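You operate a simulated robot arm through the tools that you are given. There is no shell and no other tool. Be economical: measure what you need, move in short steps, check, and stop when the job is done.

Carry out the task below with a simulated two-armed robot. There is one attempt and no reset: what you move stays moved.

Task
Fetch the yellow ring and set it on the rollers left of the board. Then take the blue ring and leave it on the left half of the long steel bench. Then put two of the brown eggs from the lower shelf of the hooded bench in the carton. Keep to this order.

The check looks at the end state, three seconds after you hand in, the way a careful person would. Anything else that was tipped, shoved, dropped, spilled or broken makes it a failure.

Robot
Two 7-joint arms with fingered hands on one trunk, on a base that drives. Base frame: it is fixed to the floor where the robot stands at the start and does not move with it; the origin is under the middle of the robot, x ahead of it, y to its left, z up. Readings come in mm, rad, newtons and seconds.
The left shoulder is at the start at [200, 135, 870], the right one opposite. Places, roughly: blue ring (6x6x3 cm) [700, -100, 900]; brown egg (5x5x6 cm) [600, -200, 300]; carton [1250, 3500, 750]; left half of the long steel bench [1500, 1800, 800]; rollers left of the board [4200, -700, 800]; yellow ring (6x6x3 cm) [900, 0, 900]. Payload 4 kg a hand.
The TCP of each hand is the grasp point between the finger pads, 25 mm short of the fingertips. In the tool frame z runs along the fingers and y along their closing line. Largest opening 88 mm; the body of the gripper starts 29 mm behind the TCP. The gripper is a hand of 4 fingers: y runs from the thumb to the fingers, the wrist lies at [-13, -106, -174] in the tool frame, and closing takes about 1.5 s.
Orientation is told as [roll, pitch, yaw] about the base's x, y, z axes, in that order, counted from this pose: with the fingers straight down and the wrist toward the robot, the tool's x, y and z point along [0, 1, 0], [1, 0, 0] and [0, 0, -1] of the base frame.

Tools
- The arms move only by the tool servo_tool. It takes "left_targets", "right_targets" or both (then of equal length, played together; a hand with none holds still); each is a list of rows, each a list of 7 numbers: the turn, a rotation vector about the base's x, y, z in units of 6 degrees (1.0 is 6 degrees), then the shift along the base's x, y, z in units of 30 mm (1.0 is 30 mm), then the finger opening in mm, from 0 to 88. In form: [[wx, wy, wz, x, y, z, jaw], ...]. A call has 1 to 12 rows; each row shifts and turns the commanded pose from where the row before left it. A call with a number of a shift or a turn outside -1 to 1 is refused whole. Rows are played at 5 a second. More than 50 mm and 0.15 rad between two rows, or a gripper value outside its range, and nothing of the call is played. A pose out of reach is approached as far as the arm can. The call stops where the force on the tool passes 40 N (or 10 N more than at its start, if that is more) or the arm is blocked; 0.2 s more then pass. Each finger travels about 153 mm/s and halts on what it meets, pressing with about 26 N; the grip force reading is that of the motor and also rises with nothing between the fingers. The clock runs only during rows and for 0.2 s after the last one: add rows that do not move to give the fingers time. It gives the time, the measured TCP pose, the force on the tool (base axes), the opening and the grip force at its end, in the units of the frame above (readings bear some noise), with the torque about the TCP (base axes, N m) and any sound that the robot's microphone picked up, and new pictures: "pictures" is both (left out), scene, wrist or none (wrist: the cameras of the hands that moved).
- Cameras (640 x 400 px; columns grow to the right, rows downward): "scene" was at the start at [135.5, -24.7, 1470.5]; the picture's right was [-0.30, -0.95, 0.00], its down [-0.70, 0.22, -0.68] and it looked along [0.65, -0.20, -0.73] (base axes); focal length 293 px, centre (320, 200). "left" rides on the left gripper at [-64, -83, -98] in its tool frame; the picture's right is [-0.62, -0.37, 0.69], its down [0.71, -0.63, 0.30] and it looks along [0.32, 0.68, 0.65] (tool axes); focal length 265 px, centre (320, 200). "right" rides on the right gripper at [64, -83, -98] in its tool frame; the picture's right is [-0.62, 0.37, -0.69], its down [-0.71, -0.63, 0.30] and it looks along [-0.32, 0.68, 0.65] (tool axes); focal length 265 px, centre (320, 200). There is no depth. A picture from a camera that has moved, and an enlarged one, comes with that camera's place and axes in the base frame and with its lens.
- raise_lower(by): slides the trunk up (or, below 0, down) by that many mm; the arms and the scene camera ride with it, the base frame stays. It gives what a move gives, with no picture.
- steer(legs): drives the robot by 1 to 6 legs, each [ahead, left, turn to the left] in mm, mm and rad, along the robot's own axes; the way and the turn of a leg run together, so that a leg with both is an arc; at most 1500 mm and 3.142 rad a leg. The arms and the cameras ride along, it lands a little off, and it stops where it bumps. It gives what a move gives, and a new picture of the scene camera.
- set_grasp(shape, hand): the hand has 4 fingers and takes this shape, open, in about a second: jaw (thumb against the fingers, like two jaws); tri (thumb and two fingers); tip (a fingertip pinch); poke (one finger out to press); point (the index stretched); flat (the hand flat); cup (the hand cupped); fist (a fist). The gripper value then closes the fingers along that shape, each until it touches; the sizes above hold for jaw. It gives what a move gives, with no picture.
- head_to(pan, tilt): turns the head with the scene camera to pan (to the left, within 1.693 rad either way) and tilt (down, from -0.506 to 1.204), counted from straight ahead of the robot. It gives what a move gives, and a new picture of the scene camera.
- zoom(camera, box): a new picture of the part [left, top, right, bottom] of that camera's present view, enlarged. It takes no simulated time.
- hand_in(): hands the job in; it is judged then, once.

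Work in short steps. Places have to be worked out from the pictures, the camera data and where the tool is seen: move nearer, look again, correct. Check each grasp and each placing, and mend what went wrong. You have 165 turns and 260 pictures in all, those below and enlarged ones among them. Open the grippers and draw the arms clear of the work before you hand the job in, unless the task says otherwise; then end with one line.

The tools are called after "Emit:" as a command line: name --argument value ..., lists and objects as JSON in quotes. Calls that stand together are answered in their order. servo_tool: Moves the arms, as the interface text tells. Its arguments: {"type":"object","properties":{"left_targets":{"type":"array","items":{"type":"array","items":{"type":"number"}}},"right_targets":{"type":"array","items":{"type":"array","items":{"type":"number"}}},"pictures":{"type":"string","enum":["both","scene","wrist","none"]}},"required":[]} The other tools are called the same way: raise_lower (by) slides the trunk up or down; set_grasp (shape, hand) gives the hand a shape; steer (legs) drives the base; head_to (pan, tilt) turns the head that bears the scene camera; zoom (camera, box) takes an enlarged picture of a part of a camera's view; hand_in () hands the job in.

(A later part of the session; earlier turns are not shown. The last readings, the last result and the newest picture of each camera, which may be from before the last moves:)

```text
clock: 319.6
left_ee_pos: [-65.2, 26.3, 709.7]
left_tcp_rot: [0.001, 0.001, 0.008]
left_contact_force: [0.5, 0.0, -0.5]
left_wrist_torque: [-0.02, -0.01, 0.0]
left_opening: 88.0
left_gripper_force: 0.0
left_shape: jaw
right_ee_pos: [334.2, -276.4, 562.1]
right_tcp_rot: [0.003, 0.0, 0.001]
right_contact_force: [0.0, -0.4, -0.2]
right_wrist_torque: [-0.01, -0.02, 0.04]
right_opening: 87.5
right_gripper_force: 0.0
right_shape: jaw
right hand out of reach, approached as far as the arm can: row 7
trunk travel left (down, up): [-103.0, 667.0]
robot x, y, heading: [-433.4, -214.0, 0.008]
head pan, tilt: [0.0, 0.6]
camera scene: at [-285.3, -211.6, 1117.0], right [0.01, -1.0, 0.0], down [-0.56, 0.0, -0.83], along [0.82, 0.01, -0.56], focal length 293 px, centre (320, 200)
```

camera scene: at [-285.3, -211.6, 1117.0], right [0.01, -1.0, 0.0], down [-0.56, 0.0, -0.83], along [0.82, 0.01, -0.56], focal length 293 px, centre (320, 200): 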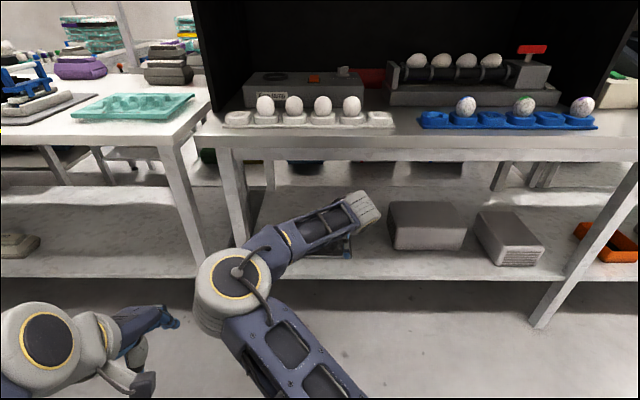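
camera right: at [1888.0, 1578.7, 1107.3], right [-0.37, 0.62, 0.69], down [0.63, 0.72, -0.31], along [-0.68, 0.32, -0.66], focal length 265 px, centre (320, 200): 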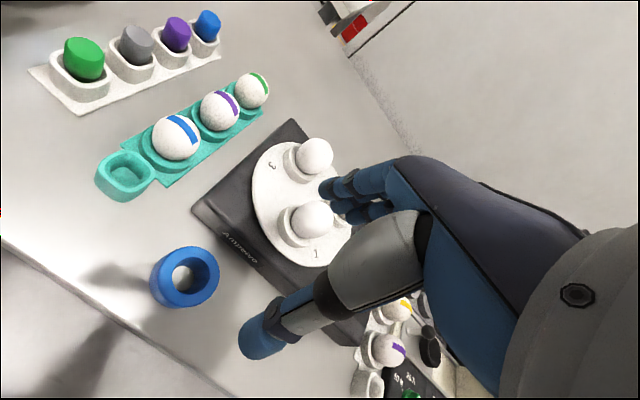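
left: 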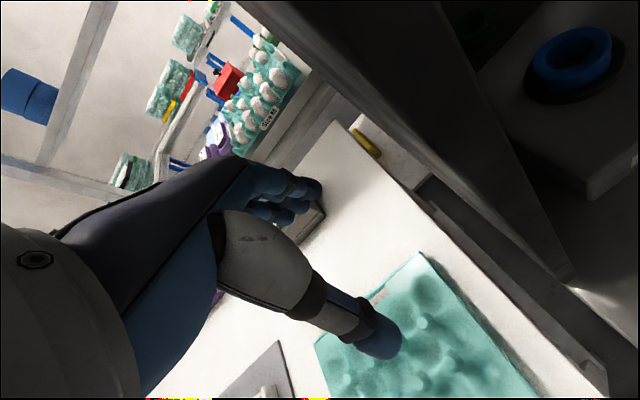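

The arm unfolded well. I lower it to z≈445.

Emit:
servo_tool --right_targets '[[0, 0, 0, 0, 0, -1, 88], [0, 0, 0, 0, 0, -1, 88], [0, 0, 0, 0, 0, -1, 88], [0, 0, 0, 0, 0, -0.9, 88], [0, 0, 0, 0, 0, 0, 88]]'

```text
clock: 320.8
left_ee_pos: [-65.6, 25.0, 709.8]
left_tcp_rot: [0.001, 0.001, 0.006]
left_contact_force: [-1.0, 0.0, 0.7]
left_wrist_torque: [0.03, 0.03, 0.01]
left_opening: 87.9
left_gripper_force: 0.0
left_shape: jaw
right_ee_pos: [326.0, -273.7, 446.9]
right_tcp_rot: [0.001, -0.002, 0.0]
right_contact_force: [0.2, -0.3, 0.4]
right_wrist_torque: [0.03, -0.02, 0.0]
right_opening: 88.0
right_gripper_force: 0.0
right_shape: jaw
right hand out of reach, approached as far as the arm can: row 3, 4
trunk travel left (down, up): [-103.0, 667.0]
robot x, y, heading: [-433.9, -211.1, 0.009]
head pan, tilt: [0.0, 0.6]
camera scene: at [-285.3, -211.7, 1117.0], right [0.01, -1.0, 0.0], down [-0.56, 0.0, -0.83], along [0.83, 0.01, -0.56], focal length 293 px, centre (320, 200)
camera right: at [244.0, -209.7, 546.9], right [0.37, -0.62, 0.69], down [-0.63, -0.71, -0.31], along [0.68, -0.32, -0.65], focal length 265 px, centre (320, 200)
```

scene: 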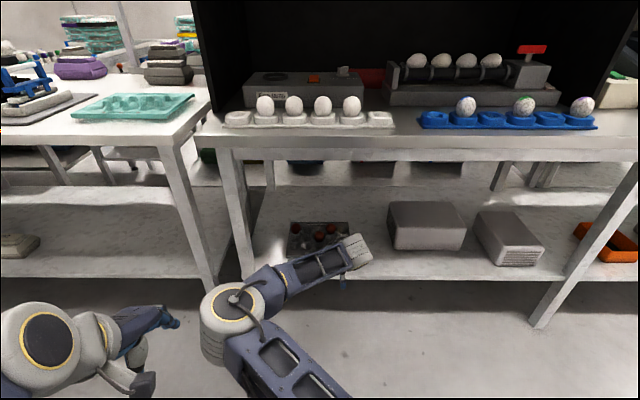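
right: 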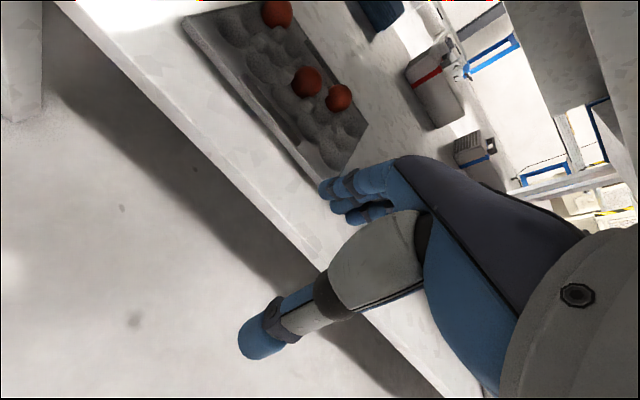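

The tray is in view of the wrist camera. I drive ahead 240 mm so the hand goes in under the bench, above the tray.

Emit:
steer --legs '[[240, 0, -0.008]]'

Emit:
servo_tool --right_targets '[[0, 0, 0, 0, 0, 0, 88]]' --pictures "wrist"

```text
clock: 322.5
left_ee_pos: [177.0, 24.6, 709.0]
left_tcp_rot: [0.001, 0.003, -0.002]
left_contact_force: [0.2, -0.4, 0.2]
left_wrist_torque: [0.01, -0.02, -0.03]
left_opening: 87.8
left_gripper_force: 0.1
left_shape: jaw
right_ee_pos: [566.5, -280.0, 447.5]
right_tcp_rot: [0.001, 0.0, -0.009]
right_contact_force: [0.2, 0.0, -0.8]
right_wrist_torque: [-0.01, 0.01, -0.01]
right_opening: 87.5
right_gripper_force: 0.0
right_shape: jaw
trunk travel left (down, up): [-103.0, 667.0]
robot x, y, heading: [-192.9, -210.5, -0.001]
head pan, tilt: [0.0, 0.6]
camera scene: at [-45.6, -212.2, 1117.0], right [0.0, -1.0, 0.0], down [-0.56, 0.0, -0.83], along [0.83, 0.0, -0.56], focal length 293 px, centre (320, 200)
```

scene: 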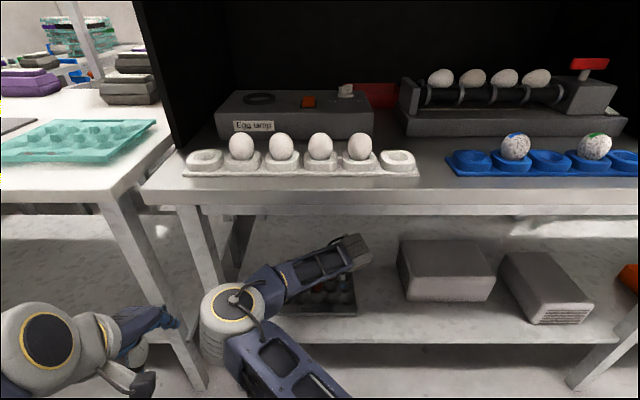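

```text
clock: 322.9
left_ee_pos: [176.7, 24.9, 707.8]
left_tcp_rot: [0.001, 0.001, -0.004]
left_contact_force: [0.2, -0.1, 0.2]
left_wrist_torque: [-0.01, 0.01, 0.01]
left_opening: 87.5
left_gripper_force: 0.1
left_shape: jaw
right_ee_pos: [566.3, -279.7, 445.9]
right_tcp_rot: [0.001, -0.001, -0.009]
right_contact_force: [0.3, 0.6, 0.4]
right_wrist_torque: [-0.03, -0.02, -0.01]
right_opening: 87.7
right_gripper_force: 0.1
right_shape: jaw
trunk travel left (down, up): [-103.0, 667.0]
robot x, y, heading: [-193.2, -213.6, -0.001]
head pan, tilt: [0.0, 0.6]
camera right: at [483.7, -214.7, 547.2], right [0.36, -0.62, 0.69], down [-0.64, -0.71, -0.31], along [0.68, -0.33, -0.65], focal length 265 px, centre (320, 200)
```

right: 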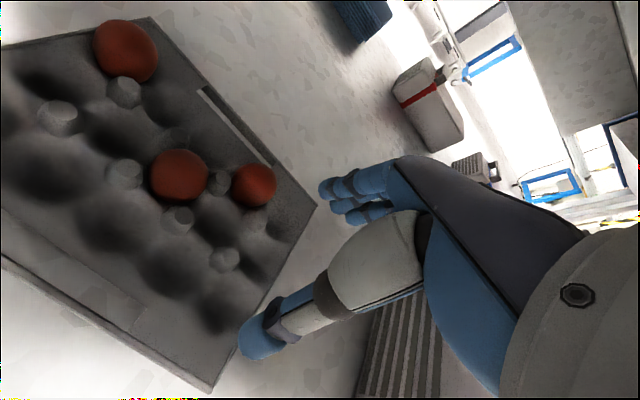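

Triangulation gives B≈(597,-200,342), C≈(637,-247,348). I drive 50 mm ahead, then shift the hand over C.

Emit:
steer --legs '[[55, 0, 0]]'

Emit:
servo_tool --right_targets '[[0, 0, 0, 0.3, 0.5, -0.3, 88], [0, 0, 0, 0.3, 0.5, -0.4, 88], [0, 0, 0, 0, 0, 0, 88], [0, 0, 0, 0, 0, 0, 88]]' --pictures "wrist"

```text
clock: 323.9
left_ee_pos: [232.6, 22.6, 708.8]
left_tcp_rot: [0.001, 0.001, -0.002]
left_contact_force: [0.7, -0.1, -0.8]
left_wrist_torque: [-0.02, -0.04, -0.02]
left_opening: 87.8
left_gripper_force: 0.0
left_shape: jaw
right_ee_pos: [621.6, -281.2, 447.3]
right_tcp_rot: [0.003, 0.0, -0.009]
right_contact_force: [0.0, -0.3, -0.1]
right_wrist_torque: [0.0, -0.03, -0.02]
right_opening: 87.6
right_gripper_force: 0.1
right_shape: jaw
trunk travel left (down, up): [-103.0, 667.0]
robot x, y, heading: [-138.5, -209.6, -0.001]
head pan, tilt: [0.0, 0.6]
camera scene: at [10.2, -212.2, 1117.0], right [0.0, -1.0, 0.0], down [-0.56, 0.0, -0.83], along [0.83, 0.0, -0.56], focal length 293 px, centre (320, 200)
```

scene: 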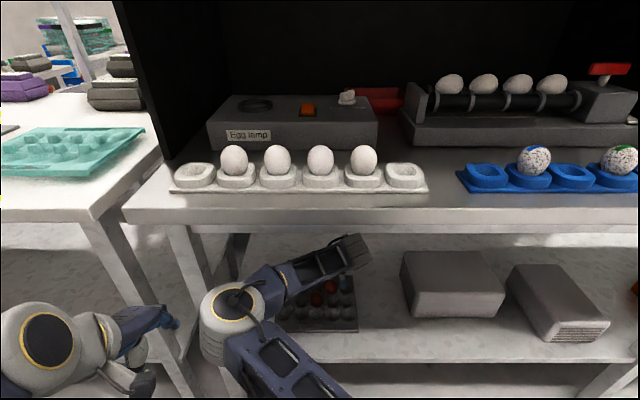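

```text
clock: 324.9
left_ee_pos: [233.2, 23.7, 708.2]
left_tcp_rot: [0.001, 0.0, -0.001]
left_contact_force: [-0.9, 0.2, -0.5]
left_wrist_torque: [0.0, -0.03, 0.0]
left_opening: 87.7
left_gripper_force: 0.0
left_shape: jaw
right_ee_pos: [641.4, -249.9, 425.4]
right_tcp_rot: [0.003, 0.0, -0.008]
right_contact_force: [-0.7, -0.3, -0.4]
right_wrist_torque: [-0.01, 0.01, 0.03]
right_opening: 87.7
right_gripper_force: 0.1
right_shape: jaw
trunk travel left (down, up): [-103.0, 667.0]
robot x, y, heading: [-140.9, -211.4, -0.003]
head pan, tilt: [0.0, 0.6]
camera right: at [557.3, -185.0, 525.9], right [0.36, -0.62, 0.69], down [-0.64, -0.71, -0.31], along [0.68, -0.33, -0.65], focal length 265 px, centre (320, 200)
```

right: 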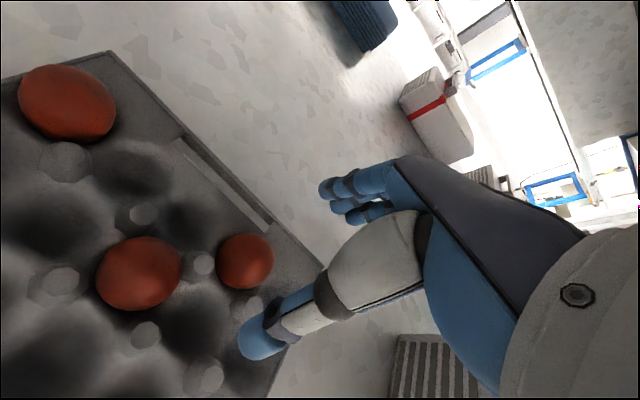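

C is at (640,-247) – directly under the TCP. I descend to z≈372 and look.

Emit:
servo_tool --right_targets '[[0, 0, 0.1, 0, 0, -0.7, 88], [0, 0, 0, 0, 0, -0.6, 88], [0, 0, 0, 0, 0, -0.5, 88], [0, 0, 0, 0, 0, 0, 88]]' --pictures "wrist"

```text
clock: 325.9
left_ee_pos: [232.6, 24.2, 708.8]
left_tcp_rot: [0.0, 0.002, -0.004]
left_contact_force: [-0.1, 0.1, -0.2]
left_wrist_torque: [-0.01, -0.01, 0.03]
left_opening: 87.6
left_gripper_force: 0.0
left_shape: jaw
right_ee_pos: [628.5, -239.4, 376.8]
right_tcp_rot: [0.0, -0.001, 0.001]
right_contact_force: [0.4, 0.6, 0.5]
right_wrist_torque: [0.0, -0.01, 0.02]
right_opening: 87.7
right_gripper_force: 0.0
right_shape: jaw
right hand out of reach, approached as far as the arm can: row 1, 2, 3
trunk travel left (down, up): [-103.0, 667.0]
robot x, y, heading: [-140.8, -209.0, -0.0]
head pan, tilt: [0.0, 0.6]
camera right: at [544.8, -176.8, 477.5], right [0.37, -0.62, 0.69], down [-0.63, -0.71, -0.31], along [0.68, -0.32, -0.65], focal length 265 px, centre (320, 200)
```

right: 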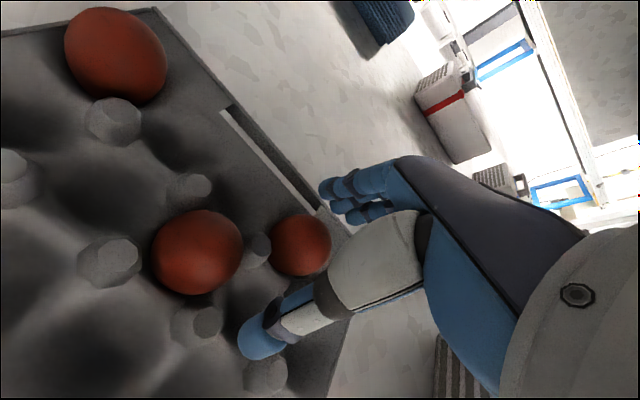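

The arm is at its reach limit. I lift, bring the base 50 mm closer, and will use the trunk for the descent.

Emit:
servo_tool --right_targets '[[0, 0, 0, 0, 0, 0.8, 88], [0, 0, 0, 0, 0, 0.8, 88], [0, 0, 0, 0, 0, 0, 88]]' --pictures "none"

Emit:
steer --legs '[[60, 0, 0]]'

Emit:
servo_tool --right_targets '[[0, 0, 0, -0.8, -0.15, 0, 88], [0, 0, 0, -0.8, -0.1, 0, 88], [0, 0, 0, 0, 0, 0, 88]]' --pictures "wrist"

```text
clock: 326.7
left_ee_pos: [233.0, 23.6, 708.4]
left_tcp_rot: [-0.001, 0.001, -0.001]
left_contact_force: [0.2, 0.6, 0.4]
left_wrist_torque: [0.01, 0.02, 0.03]
left_opening: 87.8
left_gripper_force: 0.1
left_shape: jaw
right_ee_pos: [628.0, -240.5, 426.0]
right_tcp_rot: [0.003, 0.001, 0.001]
right_contact_force: [-0.7, -0.7, 0.0]
right_wrist_torque: [0.02, 0.02, 0.01]
right_opening: 87.7
right_gripper_force: 0.0
right_shape: jaw
trunk travel left (down, up): [-103.0, 667.0]
robot x, y, heading: [-136.9, -209.6, -0.01]
head pan, tilt: [0.0, 0.6]
```

```text
clock: 327.6
left_ee_pos: [293.8, 24.1, 708.3]
left_tcp_rot: [-0.001, 0.002, -0.002]
left_contact_force: [-0.1, -0.5, -0.1]
left_wrist_torque: [0.03, -0.01, 0.03]
left_opening: 87.7
left_gripper_force: 0.1
left_shape: jaw
right_ee_pos: [689.8, -240.2, 425.4]
right_tcp_rot: [0.002, 0.001, 0.001]
right_contact_force: [0.3, -0.5, 0.4]
right_wrist_torque: [-0.02, -0.01, 0.0]
right_opening: 87.6
right_gripper_force: 0.1
right_shape: jaw
trunk travel left (down, up): [-103.0, 667.0]
robot x, y, heading: [-78.9, -210.3, 0.004]
head pan, tilt: [0.0, 0.6]
camera scene: at [70.9, -212.2, 1117.0], right [0.0, -1.0, 0.0], down [-0.56, 0.0, -0.83], along [0.83, 0.0, -0.56], focal length 293 px, centre (320, 200)
```

scene: 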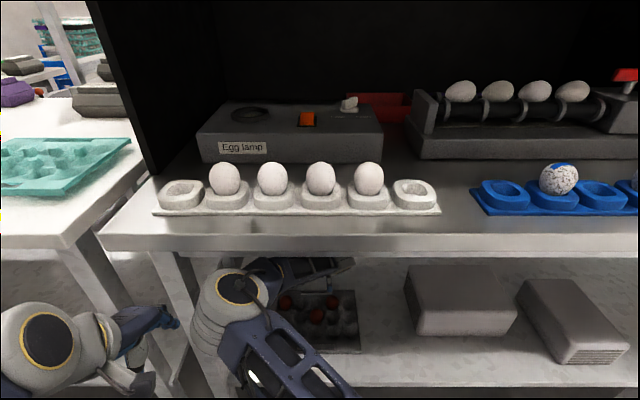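

```text
clock: 328.4
left_ee_pos: [294.5, 24.7, 708.1]
left_tcp_rot: [-0.001, 0.002, -0.002]
left_contact_force: [-0.8, 0.0, -0.1]
left_wrist_torque: [0.0, 0.04, -0.04]
left_opening: 87.9
left_gripper_force: 0.0
left_shape: jaw
right_ee_pos: [640.0, -248.9, 425.3]
right_tcp_rot: [0.003, 0.0, 0.0]
right_contact_force: [0.0, -0.3, 0.8]
right_wrist_torque: [0.0, -0.04, -0.03]
right_opening: 87.5
right_gripper_force: 0.1
right_shape: jaw
trunk travel left (down, up): [-103.0, 667.0]
robot x, y, heading: [-81.3, -212.5, -0.0]
head pan, tilt: [0.0, 0.6]
camera right: at [557.0, -184.2, 525.6], right [0.37, -0.62, 0.69], down [-0.63, -0.72, -0.31], along [0.68, -0.32, -0.65], focal length 265 px, centre (320, 200)
```

right: 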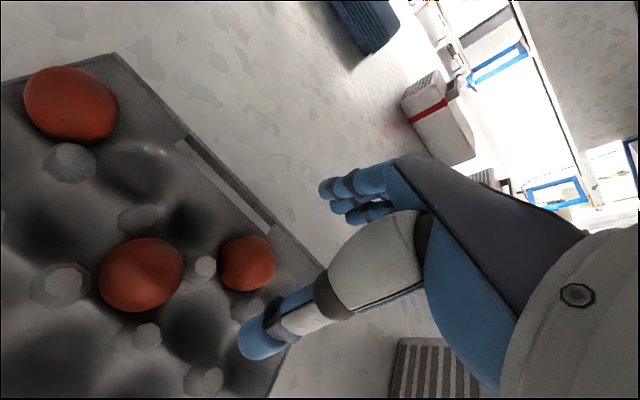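

Positioned. I descend again, 48 mm.

Emit:
servo_tool --right_targets '[[0, 0, 0, 0, 0.05, -0.6, 88], [0, 0, 0, 0, 0, -0.5, 88], [0, 0, 0, 0, 0, -0.5, 88], [0, 0, 0, 0, 0, 0, 88]]' --pictures "wrist"

```text
clock: 329.4
left_ee_pos: [293.3, 24.7, 708.6]
left_tcp_rot: [0.001, 0.002, -0.002]
left_contact_force: [0.1, 0.7, 0.1]
left_wrist_torque: [-0.01, 0.01, 0.03]
left_opening: 87.5
left_gripper_force: 0.2
left_shape: jaw
right_ee_pos: [641.9, -246.7, 376.8]
right_tcp_rot: [0.003, 0.0, 0.004]
right_contact_force: [0.3, -0.2, 0.7]
right_wrist_torque: [0.02, -0.01, 0.03]
right_opening: 87.6
right_gripper_force: 0.1
right_shape: jaw
trunk travel left (down, up): [-103.0, 667.0]
robot x, y, heading: [-73.5, -211.4, 0.002]
head pan, tilt: [0.0, 0.6]
camera right: at [558.0, -182.9, 477.4], right [0.37, -0.62, 0.69], down [-0.63, -0.72, -0.31], along [0.68, -0.32, -0.65], focal length 265 px, centre (320, 200)
```

right: 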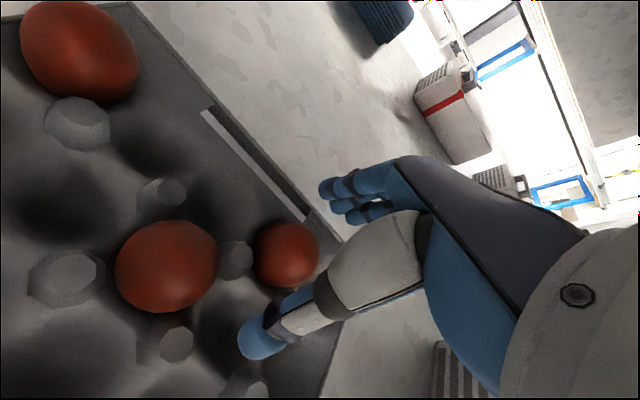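

Egg C remains centred. I descend to z≈354.

Emit:
servo_tool --right_targets '[[0, 0, 0, 0, 0, -0.3, 88], [0, 0, 0, 0, 0, -0.3, 88], [0, 0, 0, 0, 0, -0.15, 88], [0, 0, 0, 0, 0, 0, 88]]' --pictures "wrist"

```text
clock: 330.4
left_ee_pos: [293.5, 23.3, 708.0]
left_tcp_rot: [0.0, 0.002, -0.002]
left_contact_force: [-0.6, 0.0, 0.5]
left_wrist_torque: [0.01, -0.02, 0.01]
left_opening: 88.0
left_gripper_force: 0.2
left_shape: jaw
right_ee_pos: [641.7, -246.6, 354.6]
right_tcp_rot: [0.003, 0.001, 0.001]
right_contact_force: [0.9, 0.1, -0.4]
right_wrist_torque: [-0.02, 0.01, 0.0]
right_opening: 87.8
right_gripper_force: 0.1
right_shape: jaw
trunk travel left (down, up): [-103.0, 667.0]
robot x, y, heading: [-76.3, -208.2, 0.001]
head pan, tilt: [0.0, 0.6]
camera right: at [557.8, -182.5, 455.3], right [0.37, -0.62, 0.69], down [-0.63, -0.72, -0.31], along [0.68, -0.32, -0.65], focal length 265 px, centre (320, 200)
```

right: 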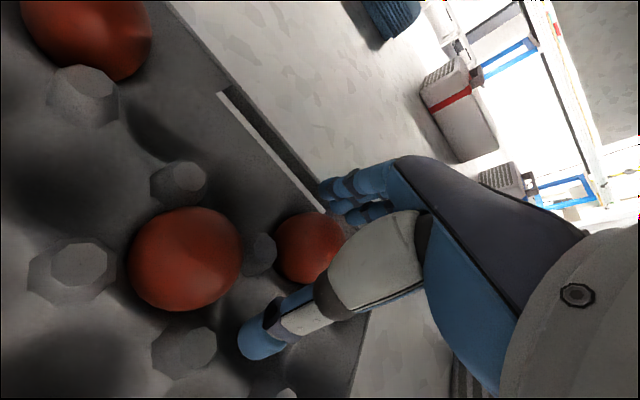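

Egg centre is at z≈346. I lower 4 mm more and close gradually.

Emit:
servo_tool --right_targets '[[0, 0, 0, 0, 0, -0.13, 80], [0, 0, 0, 0, 0, 0, 70], [0, 0, 0, 0, 0, 0, 62], [0, 0, 0, 0, 0, 0, 55], [0, 0, 0, 0, 0, 0, 48], [0, 0, 0, 0, 0, 0, 44], [0, 0, 0, 0, 0, 0, 44], [0, 0, 0, 0, 0, 0, 44]]' --pictures "wrist"

```text
clock: 332.2
left_ee_pos: [293.7, 24.0, 709.6]
left_tcp_rot: [0.0, 0.001, -0.003]
left_contact_force: [-0.6, -0.1, -0.2]
left_wrist_torque: [-0.02, -0.01, -0.01]
left_opening: 87.8
left_gripper_force: 0.0
left_shape: jaw
right_ee_pos: [640.9, -245.7, 350.6]
right_tcp_rot: [0.001, 0.0, 0.001]
right_contact_force: [-0.1, -0.1, 0.6]
right_wrist_torque: [0.01, 0.01, -0.01]
right_opening: 44.8
right_gripper_force: 0.1
right_shape: jaw
trunk travel left (down, up): [-103.0, 667.0]
robot x, y, heading: [-77.2, -208.0, 0.004]
head pan, tilt: [0.0, 0.6]
camera right: at [558.0, -182.6, 451.3], right [0.37, -0.62, 0.69], down [-0.63, -0.72, -0.31], along [0.68, -0.32, -0.65], focal length 265 px, centre (320, 200)
```

right: 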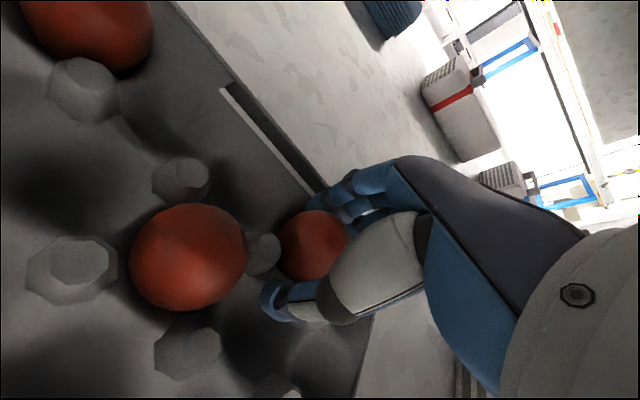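

No grip force yet; I keep closing.

Emit:
servo_tool --right_targets '[[0, 0, 0, 0, 0, 0, 41], [0, 0, 0, 0, 0, 0, 38], [0, 0, 0, 0, 0, 0, 35], [0, 0, 0, 0, 0, 0, 33], [0, 0, 0, 0, 0, 0, 33], [0, 0, 0, 0, 0, 0, 33]]' --pictures "wrist"

```text
clock: 333.6
left_ee_pos: [293.3, 23.0, 708.1]
left_tcp_rot: [0.0, 0.002, -0.001]
left_contact_force: [-0.6, 0.9, -0.1]
left_wrist_torque: [-0.01, 0.03, -0.01]
left_opening: 87.7
left_gripper_force: 0.2
left_shape: jaw
right_ee_pos: [641.9, -246.4, 352.1]
right_tcp_rot: [0.002, -0.001, 0.001]
right_contact_force: [-0.4, -0.4, -0.4]
right_wrist_torque: [-0.01, 0.03, 0.01]
right_opening: 34.8
right_gripper_force: 8.6
right_shape: jaw
trunk travel left (down, up): [-103.0, 667.0]
robot x, y, heading: [-75.0, -211.5, 0.003]
head pan, tilt: [0.0, 0.6]
camera right: at [557.9, -182.6, 451.3], right [0.37, -0.62, 0.69], down [-0.63, -0.72, -0.31], along [0.68, -0.32, -0.65], focal length 265 px, centre (320, 200)
```

right: 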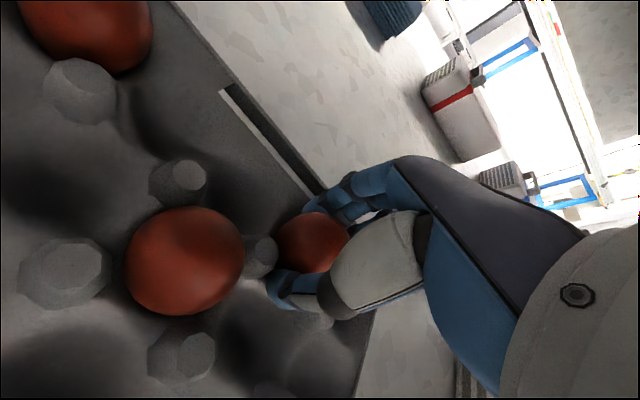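

Grip of 8.6 N at 34.8 mm. I tighten slightly and lift a little to test.

Emit:
servo_tool --right_targets '[[0, 0, 0, 0, 0, 0, 31], [0, 0, 0, 0, 0, 0, 31], [0, 0, 0, 0, 0, 0.2, 31], [0, 0, 0, 0, 0, 0.5, 31], [0, 0, 0, 0, 0, 0.8, 31], [0, 0, 0, 0, 0, 0, 31]]' --pictures "wrist"

```text
clock: 335.0
left_ee_pos: [293.5, 24.4, 709.6]
left_tcp_rot: [0.0, 0.002, -0.002]
left_contact_force: [-1.4, 0.3, -0.1]
left_wrist_torque: [0.03, -0.02, -0.01]
left_opening: 87.8
left_gripper_force: 0.1
left_shape: jaw
right_ee_pos: [640.5, -248.0, 396.7]
right_tcp_rot: [0.002, 0.0, 0.002]
right_contact_force: [0.0, 0.1, -1.2]
right_wrist_torque: [0.0, 0.02, -0.01]
right_opening: 34.7
right_gripper_force: 8.8
right_shape: jaw
trunk travel left (down, up): [-103.0, 667.0]
robot x, y, heading: [-77.8, -207.8, -0.001]
head pan, tilt: [0.0, 0.6]
camera right: at [557.8, -182.8, 496.7], right [0.37, -0.62, 0.69], down [-0.63, -0.72, -0.31], along [0.68, -0.32, -0.65], focal length 265 px, centre (320, 200)
```

right: 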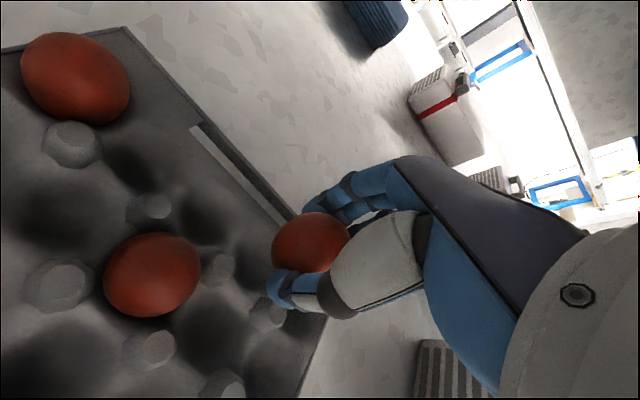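

The egg is lifted securely. I raise to z≈445 and back the robot out from under the bench.

Emit:
servo_tool --right_targets '[[0, 0, 0, 0, 0, 0.8, 31], [0, 0, 0, 0, 0, 0.8, 31], [0, 0, 0, 0, 0, 0, 31]]' --pictures "none"

Emit:
steer --legs '[[-380, 0, 0]]'

```text
clock: 336.0
left_ee_pos: [293.4, 23.9, 709.8]
left_tcp_rot: [0.0, 0.004, -0.003]
left_contact_force: [-0.5, 0.1, -0.3]
left_wrist_torque: [0.0, 0.0, 0.0]
left_opening: 87.8
left_gripper_force: 0.0
left_shape: jaw
right_ee_pos: [622.8, -266.6, 398.9]
right_tcp_rot: [-0.094, 0.076, 0.006]
right_contact_force: [-0.3, -0.6, -0.5]
right_wrist_torque: [0.0, 0.04, -0.01]
right_opening: 35.0
right_gripper_force: 8.9
right_shape: jaw
trunk travel left (down, up): [-103.0, 667.0]
robot x, y, heading: [-75.9, -211.0, -0.001]
head pan, tilt: [0.0, 0.6]
stopped in row 3 (right hand): the arm was blocked; the commanded pose is now the measured one
```

```text
clock: 338.4
left_ee_pos: [-84.7, 23.4, 709.1]
left_tcp_rot: [-0.001, 0.002, -0.003]
left_contact_force: [-0.9, -0.1, 0.6]
left_wrist_torque: [-0.04, 0.0, -0.02]
left_opening: 88.0
left_gripper_force: 0.0
left_shape: jaw
right_ee_pos: [247.6, -264.6, 404.0]
right_tcp_rot: [-0.086, 0.063, 0.005]
right_contact_force: [0.3, 0.2, -0.9]
right_wrist_torque: [0.01, -0.02, 0.01]
right_opening: 34.9
right_gripper_force: 9.2
right_shape: jaw
trunk travel left (down, up): [-103.0, 667.0]
robot x, y, heading: [-453.4, -213.0, -0.005]
head pan, tilt: [0.0, 0.6]
camera scene: at [-307.8, -212.1, 1117.0], right [0.0, -1.0, 0.0], down [-0.56, 0.0, -0.83], along [0.83, 0.0, -0.56], focal length 293 px, centre (320, 200)
```

scene: 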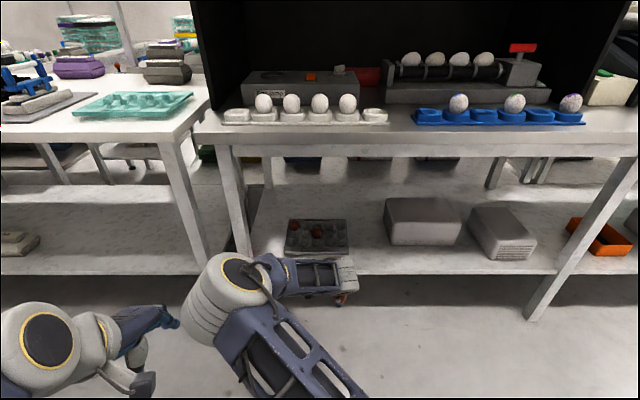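

The egg is still held; nothing on the bench moved. I level the right hand and bring it up, back and to the right.

Emit:
servo_tool --right_targets '[[0.8, -0.6, 0, -0.85, -0.4, 0.3, 31], [0, 0, 0, -0.85, -0.5, 0.6, 31], [0, 0, 0, -0.85, -0.5, 1, 31], [0, 0, 0, -0.85, -0.5, 1, 31], [0, 0, 0, -0.85, -0.5, 1, 31], [0, 0, 0, -0.85, -0.5, 1, 31], [0, 0, 0, -0.85, -0.5, 1, 31], [0, 0, 0, 0, 0, 1, 31], [0, 0, 0, 0, 0, 1, 31], [0, 0, 0, 0, 0, 0, 31]]'

```text
clock: 340.6
left_ee_pos: [-83.8, 22.9, 710.6]
left_tcp_rot: [-0.001, 0.002, -0.003]
left_contact_force: [0.9, -0.6, -0.6]
left_wrist_torque: [-0.01, 0.01, -0.01]
left_opening: 88.0
left_gripper_force: 0.1
left_shape: jaw
right_ee_pos: [90.8, -368.1, 650.5]
right_tcp_rot: [-0.002, 0.001, 0.006]
right_contact_force: [-0.3, 0.5, -0.2]
right_wrist_torque: [0.01, 0.0, 0.01]
right_opening: 34.6
right_gripper_force: 8.9
right_shape: jaw
right hand out of reach, approached as far as the arm can: row 6, 7
trunk travel left (down, up): [-103.0, 667.0]
robot x, y, heading: [-456.4, -213.5, -0.001]
head pan, tilt: [0.0, 0.6]
camera scene: at [-307.8, -212.2, 1117.0], right [0.0, -1.0, 0.0], down [-0.56, 0.0, -0.83], along [0.83, 0.0, -0.56], focal length 293 px, centre (320, 200)
camera right: at [6.0, -304.1, 750.1], right [0.37, -0.62, 0.69], down [-0.63, -0.72, -0.3], along [0.69, -0.32, -0.65], focal length 265 px, centre (320, 200)
```

scene: 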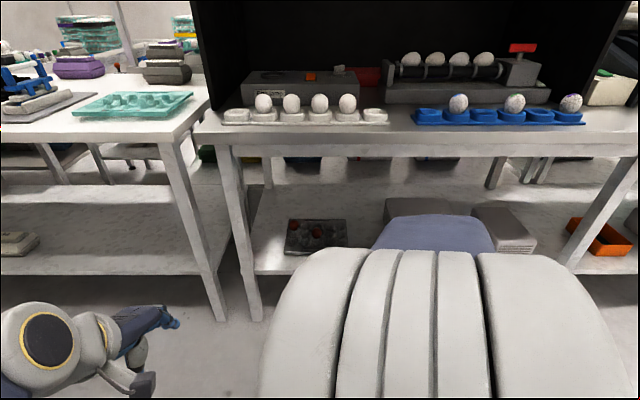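
right: 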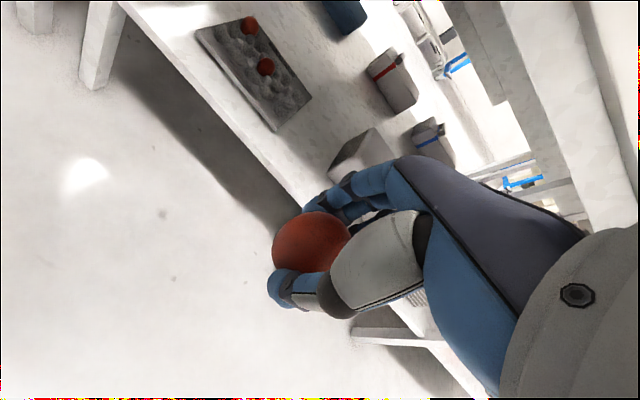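

I lower the trunk fully and move the robot 120 mm to the right, then raise/fold the right hand while extending the left.

Emit:
raise_lower --by -95

Emit:
steer --legs '[[0, -120, 0]]'

Emit:
servo_tool --left_targets '[[0, 0, 0, 1, -0.2, 0, 88], [0, 0, 0, 1, -0.2, 0, 88], [0, 0, 0, 1, -0.2, 0, 88], [0, 0, 0, 1, -0.2, 0, 88], [0, 0, 0, 1, -0.2, 0, 88], [0, 0, 0, 1, -0.2, 0, 88], [0, 0, 0, 1, -0.2, -0.3, 88], [0, 0, 0, 1, 0, -0.8, 88], [0, 0, 0, 1, 0, -0.8, 88], [0, 0, 0, 1, 0, -0.8, 88]]' --right_targets '[[0, 0, 0, -0.2, 0, 0.8, 31], [0, 0, 0, -0.2, 0, 0.8, 31], [0, 0, 0, -0.2, 0, 0.8, 31], [0, 0, 0, -0.2, 0, 0.8, 31], [0, 0, 0, -0.2, 0, 0.8, 31], [0, 0, 0, -0.2, 0, 0.8, 31], [0, 0, 0, -0.3, 0, 0.8, 31], [0, 0, 0, -0.3, 0, 0.8, 31], [0, 0, 0, -0.3, 0, 0.8, 31], [0, 0, 0, 0, 0, 0.8, 31]]'

```text
clock: 341.9
left_ee_pos: [-83.3, 24.0, 613.9]
left_tcp_rot: [0.0, 0.002, -0.004]
left_contact_force: [-0.3, 0.1, 0.2]
left_wrist_torque: [0.02, 0.03, 0.04]
left_opening: 87.8
left_gripper_force: 0.1
left_shape: jaw
right_ee_pos: [90.5, -368.0, 554.8]
right_tcp_rot: [-0.004, -0.001, 0.005]
right_contact_force: [-0.1, -0.8, -1.1]
right_wrist_torque: [0.01, 0.02, 0.03]
right_opening: 34.7
right_gripper_force: 8.8
right_shape: jaw
trunk travel left (down, up): [-8.0, 762.0]
robot x, y, heading: [-457.0, -207.5, -0.001]
head pan, tilt: [0.0, 0.6]
```

```text
clock: 343.2
left_ee_pos: [-84.1, -97.1, 613.5]
left_tcp_rot: [0.0, 0.003, -0.004]
left_contact_force: [0.5, 0.2, -0.2]
left_wrist_torque: [0.02, -0.06, -0.01]
left_opening: 87.9
left_gripper_force: 0.1
left_shape: jaw
right_ee_pos: [88.7, -488.1, 555.3]
right_tcp_rot: [-0.003, 0.0, 0.004]
right_contact_force: [0.0, -0.3, -0.2]
right_wrist_torque: [-0.04, -0.03, 0.02]
right_opening: 34.8
right_gripper_force: 9.0
right_shape: jaw
trunk travel left (down, up): [-8.0, 762.0]
robot x, y, heading: [-455.7, -327.9, -0.008]
head pan, tilt: [0.0, 0.6]
camera scene: at [-308.1, -332.8, 1022.1], right [0.0, -1.0, 0.0], down [-0.56, 0.0, -0.83], along [0.83, 0.0, -0.56], focal length 293 px, centre (320, 200)
```

scene: 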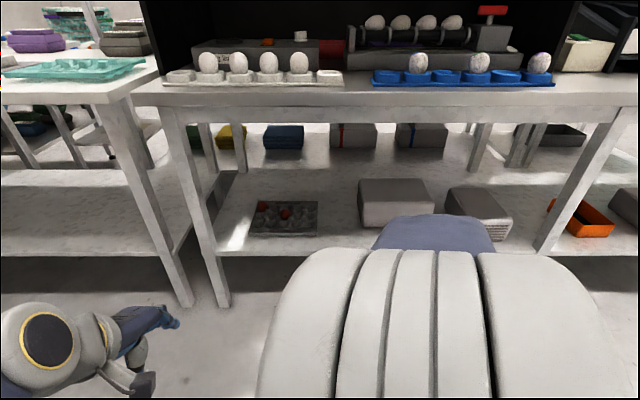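

```text
clock: 345.4
left_ee_pos: [215.6, -138.8, 532.6]
left_tcp_rot: [0.0, 0.002, -0.001]
left_contact_force: [0.0, 0.0, 0.2]
left_wrist_torque: [-0.01, -0.02, -0.01]
left_opening: 87.8
left_gripper_force: 0.0
left_shape: jaw
right_ee_pos: [25.8, -488.9, 796.0]
right_tcp_rot: [-0.004, 0.0, 0.007]
right_contact_force: [-0.1, -0.6, -0.4]
right_wrist_torque: [0.0, -0.01, 0.02]
right_opening: 34.3
right_gripper_force: 8.6
right_shape: jaw
trunk travel left (down, up): [-8.0, 762.0]
robot x, y, heading: [-456.6, -332.9, -0.004]
head pan, tilt: [0.0, 0.6]
camera scene: at [-308.1, -332.8, 1022.1], right [0.0, -1.0, 0.0], down [-0.56, 0.0, -0.83], along [0.83, 0.0, -0.56], focal length 293 px, centre (320, 200)
camera right: at [-58.1, -424.5, 895.1], right [0.37, -0.61, 0.69], down [-0.63, -0.72, -0.3], along [0.69, -0.32, -0.65], focal length 265 px, centre (320, 200)
camera left: at [131.1, -203.8, 630.8], right [-0.37, -0.62, -0.69], down [-0.63, 0.72, -0.3], along [0.68, 0.32, -0.66], focal length 265 px, centre (320, 200)
```

scene: 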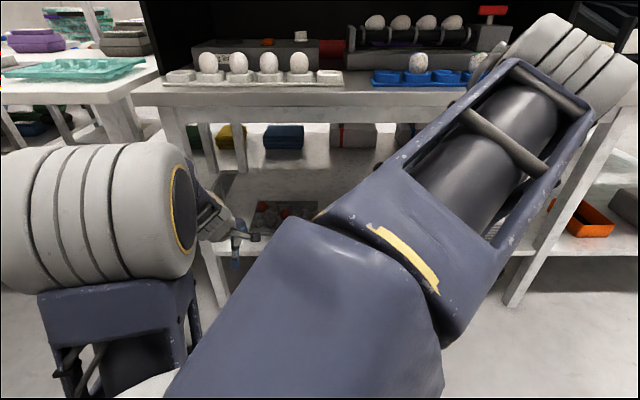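
right: 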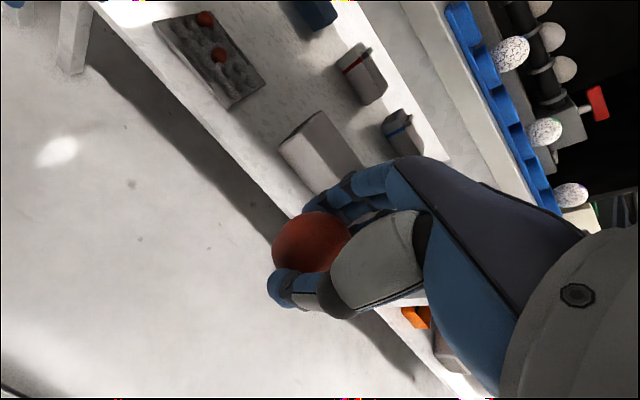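
left: 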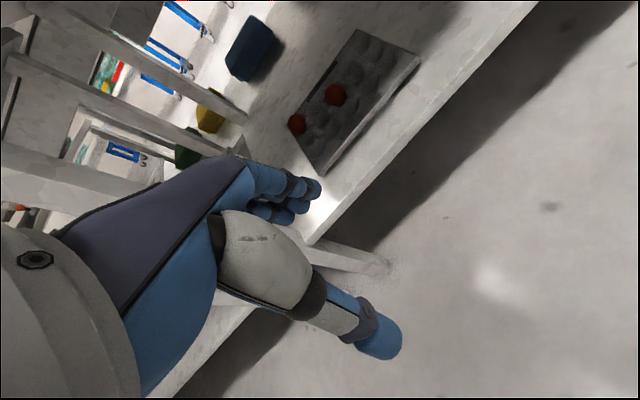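

I extend and lower the left hand further, in front of the bench.

Emit:
servo_tool --left_targets '[[0, 0, 0, 0.9, -0.2, -0.7, 88], [0, 0, 0, 0.9, -0.2, -0.7, 88], [0, 0, 0, 0.9, -0.2, -0.7, 88], [0, 0, 0, 0.9, -0.2, -0.7, 88], [0, 0, 0, 0, 0, 0, 88]]' --pictures "scene"

```text
clock: 346.6
left_ee_pos: [322.9, -164.4, 449.8]
left_tcp_rot: [0.0, 0.001, -0.003]
left_contact_force: [0.1, 0.3, 0.4]
left_wrist_torque: [-0.04, -0.04, -0.02]
left_opening: 87.9
left_gripper_force: 0.1
left_shape: jaw
right_ee_pos: [25.4, -488.6, 794.1]
right_tcp_rot: [-0.005, 0.0, 0.004]
right_contact_force: [-0.3, -0.8, -0.5]
right_wrist_torque: [0.0, -0.02, 0.02]
right_opening: 34.8
right_gripper_force: 9.2
right_shape: jaw
trunk travel left (down, up): [-8.0, 762.0]
robot x, y, heading: [-456.4, -328.3, 0.0]
head pan, tilt: [0.0, 0.6]
camera scene: at [-308.1, -332.8, 1022.0], right [0.0, -1.0, 0.0], down [-0.56, 0.0, -0.83], along [0.83, 0.0, -0.56], focal length 293 px, centre (320, 200)
```

scene: 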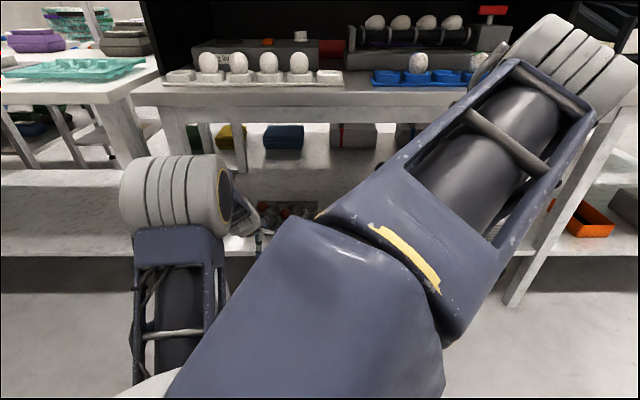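

The geometry clears the bench edge. I drive ahead 200 mm and look with the left wrist camera.

Emit:
steer --legs '[[200, 0, 0]]'

Emit:
servo_tool --left_targets '[[0, 0, 0, 0, 0, 0, 88]]' --pictures "wrist"

```text
clock: 348.1
left_ee_pos: [521.8, -165.8, 449.3]
left_tcp_rot: [0.001, 0.001, -0.006]
left_contact_force: [0.1, 0.4, 0.9]
left_wrist_torque: [0.01, -0.02, -0.01]
left_opening: 87.9
left_gripper_force: 0.1
left_shape: jaw
right_ee_pos: [224.2, -490.0, 794.3]
right_tcp_rot: [-0.004, -0.002, 0.005]
right_contact_force: [-0.2, 0.3, -0.8]
right_wrist_torque: [0.02, 0.0, 0.0]
right_opening: 34.4
right_gripper_force: 8.9
right_shape: jaw
trunk travel left (down, up): [-8.0, 762.0]
robot x, y, heading: [-254.0, -328.5, -0.001]
head pan, tilt: [0.0, 0.6]
camera scene: at [-108.3, -333.7, 1022.0], right [0.0, -1.0, 0.0], down [-0.56, 0.0, -0.83], along [0.83, 0.0, -0.56], focal length 293 px, centre (320, 200)
```

scene: 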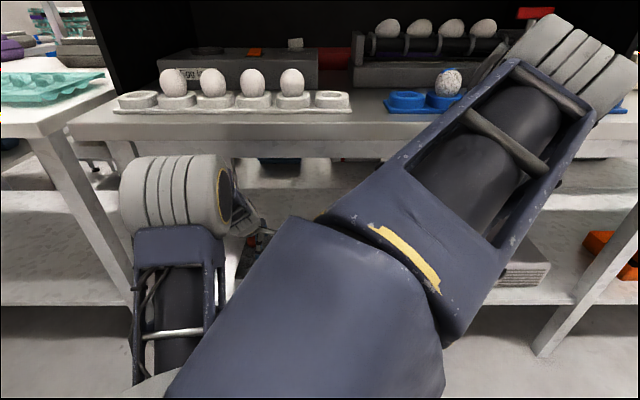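

```text
clock: 348.6
left_ee_pos: [522.3, -165.8, 449.8]
left_tcp_rot: [0.0, 0.001, -0.005]
left_contact_force: [-0.3, -0.8, -0.1]
left_wrist_torque: [0.01, 0.0, -0.02]
left_opening: 87.8
left_gripper_force: 0.0
left_shape: jaw
right_ee_pos: [224.7, -490.1, 795.4]
right_tcp_rot: [-0.003, 0.001, 0.004]
right_contact_force: [0.3, -0.3, -0.6]
right_wrist_torque: [-0.01, -0.02, 0.01]
right_opening: 34.4
right_gripper_force: 9.0
right_shape: jaw
trunk travel left (down, up): [-8.0, 762.0]
robot x, y, heading: [-254.6, -336.4, -0.003]
head pan, tilt: [0.0, 0.6]
camera left: at [438.1, -230.3, 547.6], right [-0.37, -0.62, -0.69], down [-0.63, 0.72, -0.3], along [0.68, 0.32, -0.66], focal length 265 px, centre (320, 200)
```

left: 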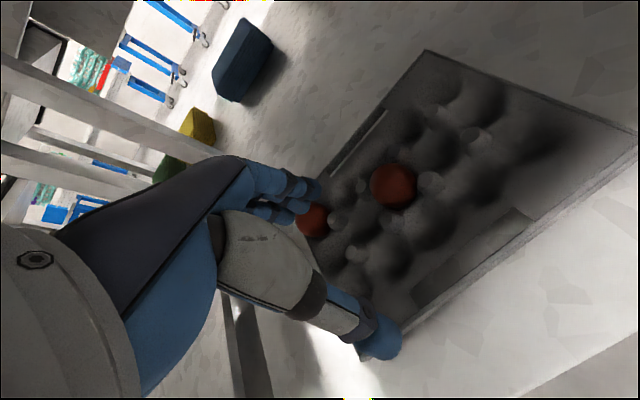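

B is at about (590,-202). I move over it and down to z≈420.

Emit:
servo_tool --left_targets '[[0, 0, 0, 0.8, -0.4, 0, 88], [0, 0, 0, 0.8, -0.4, -0.3, 88], [0, 0, 0, 0.65, -0.4, -0.7, 88], [0, 0, 0, 0, 0, 0, 88]]' --pictures "wrist"

```text
clock: 349.6
left_ee_pos: [589.3, -202.3, 418.2]
left_tcp_rot: [-0.001, 0.002, -0.005]
left_contact_force: [-0.7, 0.1, 0.5]
left_wrist_torque: [0.0, -0.02, 0.02]
left_opening: 88.0
left_gripper_force: 0.0
left_shape: jaw
right_ee_pos: [224.8, -490.1, 794.3]
right_tcp_rot: [-0.004, 0.001, 0.004]
right_contact_force: [-0.2, 0.3, -1.1]
right_wrist_torque: [0.01, -0.01, 0.03]
right_opening: 34.6
right_gripper_force: 8.7
right_shape: jaw
trunk travel left (down, up): [-8.0, 762.0]
robot x, y, heading: [-257.6, -333.1, -0.001]
head pan, tilt: [0.0, 0.6]
camera left: at [505.7, -266.1, 516.8], right [-0.37, -0.62, -0.69], down [-0.63, 0.72, -0.3], along [0.68, 0.32, -0.66], focal length 265 px, centre (320, 200)
```

left: 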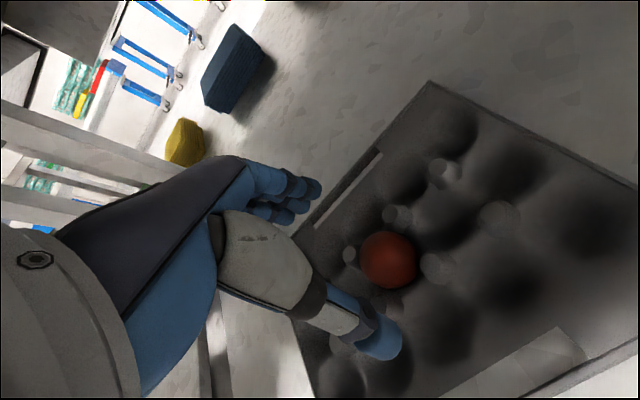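

Fingers around B would foul the tray's posts, whereas A lies in the back row like C (which worked). I shift the robot 95 mm left and 55 mm ahead to take A with the left hand.

Emit:
steer --legs '[[55, 95, 0]]'

Emit:
servo_tool --left_targets '[[0, 0, 0, 0, 0, 0, 88]]' --pictures "wrist"

```text
clock: 350.7
left_ee_pos: [644.8, -105.7, 418.1]
left_tcp_rot: [0.0, 0.001, -0.005]
left_contact_force: [0.3, 0.7, 0.2]
left_wrist_torque: [0.01, 0.0, -0.01]
left_opening: 87.8
left_gripper_force: 0.1
left_shape: jaw
right_ee_pos: [280.9, -395.4, 795.8]
right_tcp_rot: [-0.004, 0.001, 0.006]
right_contact_force: [0.0, 0.3, -1.2]
right_wrist_torque: [0.01, -0.01, 0.02]
right_opening: 34.8
right_gripper_force: 9.2
right_shape: jaw
trunk travel left (down, up): [-8.0, 762.0]
robot x, y, heading: [-201.8, -234.6, -0.005]
head pan, tilt: [0.0, 0.6]
camera scene: at [-52.7, -238.4, 1022.0], right [0.0, -1.0, 0.0], down [-0.56, 0.0, -0.83], along [0.83, 0.0, -0.56], focal length 293 px, centre (320, 200)
```

scene: 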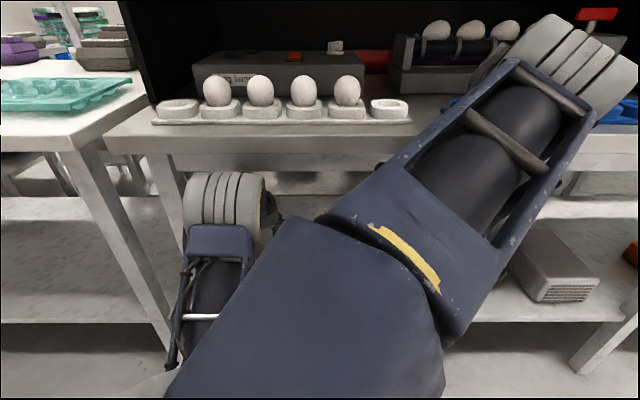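

```text
clock: 351.1
left_ee_pos: [645.1, -105.1, 418.6]
left_tcp_rot: [0.001, 0.001, -0.005]
left_contact_force: [-0.3, 0.3, 0.4]
left_wrist_torque: [0.01, -0.01, 0.01]
left_opening: 87.6
left_gripper_force: 0.0
left_shape: jaw
right_ee_pos: [280.0, -394.5, 793.8]
right_tcp_rot: [-0.004, 0.001, 0.004]
right_contact_force: [-0.3, 0.4, 0.0]
right_wrist_torque: [-0.01, 0.01, -0.01]
right_opening: 34.8
right_gripper_force: 9.1
right_shape: jaw
trunk travel left (down, up): [-8.0, 762.0]
robot x, y, heading: [-201.5, -238.4, -0.001]
head pan, tilt: [0.0, 0.6]
camera left: at [561.1, -170.7, 516.9], right [-0.37, -0.62, -0.69], down [-0.63, 0.72, -0.3], along [0.68, 0.32, -0.66], focal length 265 px, centre (320, 200)
```

left: 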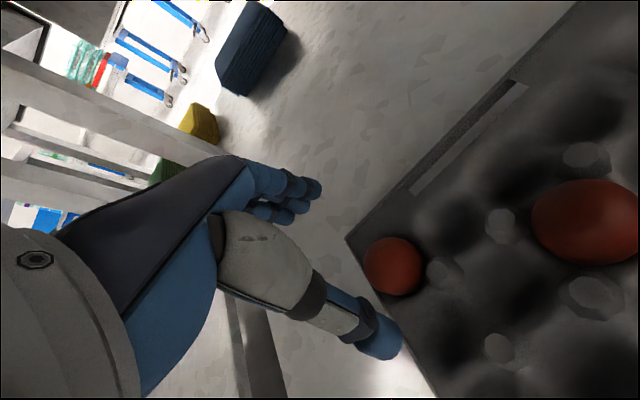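

A is at (640,-109), almost under the hand. I descend to z≈355 in steps.

Emit:
servo_tool --left_targets '[[0, 0, 0, -0.12, -0.1, -0.7, 88], [0, 0, 0, 0, 0, -0.6, 88], [0, 0, 0, 0, 0, -0.4, 88], [0, 0, 0, 0, 0, -0.4, 88], [0, 0, 0, 0, 0, 0, 88]]' --pictures "wrist"

```text
clock: 352.3
left_ee_pos: [641.7, -110.0, 355.4]
left_tcp_rot: [-0.002, 0.0, -0.005]
left_contact_force: [0.2, 0.1, 0.0]
left_wrist_torque: [0.02, -0.01, -0.01]
left_opening: 87.9
left_gripper_force: 0.1
left_shape: jaw
right_ee_pos: [281.4, -395.6, 794.5]
right_tcp_rot: [-0.004, 0.001, 0.005]
right_contact_force: [0.1, 0.9, 0.1]
right_wrist_torque: [-0.02, 0.04, 0.03]
right_opening: 34.8
right_gripper_force: 9.3
right_shape: jaw
trunk travel left (down, up): [-8.0, 762.0]
robot x, y, heading: [-203.0, -235.3, -0.002]
head pan, tilt: [0.0, 0.6]
camera left: at [557.7, -173.4, 453.8], right [-0.37, -0.62, -0.69], down [-0.63, 0.72, -0.3], along [0.68, 0.32, -0.66], focal length 265 px, centre (320, 200)
```

left: 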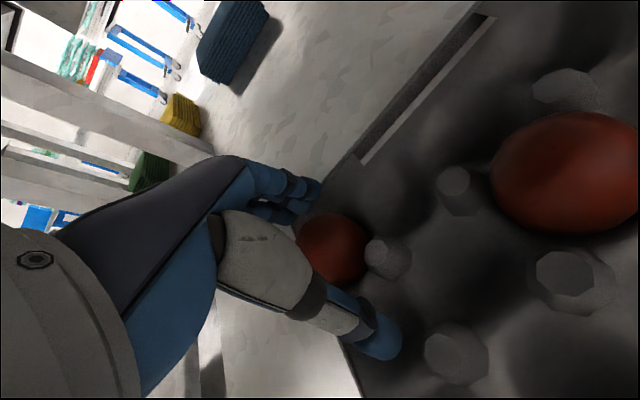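

Same picture as with C. I lower 4 mm and close to 33.

Emit:
servo_tool --left_targets '[[0, 0, 0, 0, 0, -0.13, 80], [0, 0, 0, 0, 0, 0, 68], [0, 0, 0, 0, 0, 0, 56], [0, 0, 0, 0, 0, 0, 48], [0, 0, 0, 0, 0, 0, 42], [0, 0, 0, 0, 0, 0, 38], [0, 0, 0, 0, 0, 0, 35], [0, 0, 0, 0, 0, 0, 33], [0, 0, 0, 0, 0, 0, 33], [0, 0, 0, 0, 0, 0, 33], [0, 0, 0, 0, 0, 0, 31], [0, 0, 0, 0, 0, 0, 31]]' --pictures "wrist"

```text
clock: 354.9
left_ee_pos: [640.8, -107.8, 352.1]
left_tcp_rot: [-0.001, 0.002, -0.007]
left_contact_force: [0.9, 0.1, 0.3]
left_wrist_torque: [0.02, 0.0, -0.02]
left_opening: 35.3
left_gripper_force: 9.7
left_shape: jaw
right_ee_pos: [281.0, -395.8, 794.8]
right_tcp_rot: [-0.004, 0.0, 0.007]
right_contact_force: [-0.2, 0.0, -0.5]
right_wrist_torque: [0.02, -0.02, -0.01]
right_opening: 34.8
right_gripper_force: 8.8
right_shape: jaw
trunk travel left (down, up): [-8.0, 762.0]
robot x, y, heading: [-196.0, -236.7, 0.0]
head pan, tilt: [0.0, 0.6]
camera left: at [557.6, -173.4, 450.2], right [-0.37, -0.62, -0.69], down [-0.63, 0.72, -0.3], along [0.68, 0.32, -0.66], focal length 265 px, centre (320, 200)
```

left: 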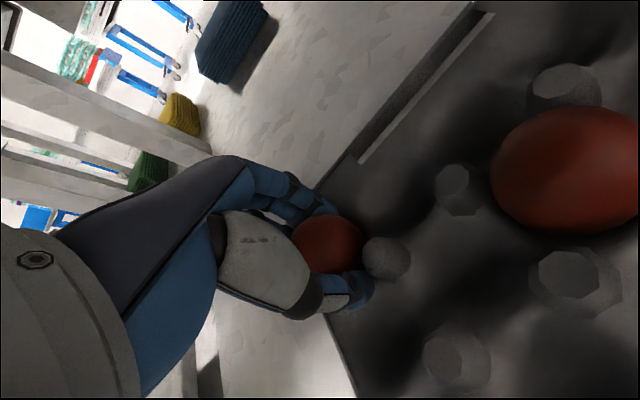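

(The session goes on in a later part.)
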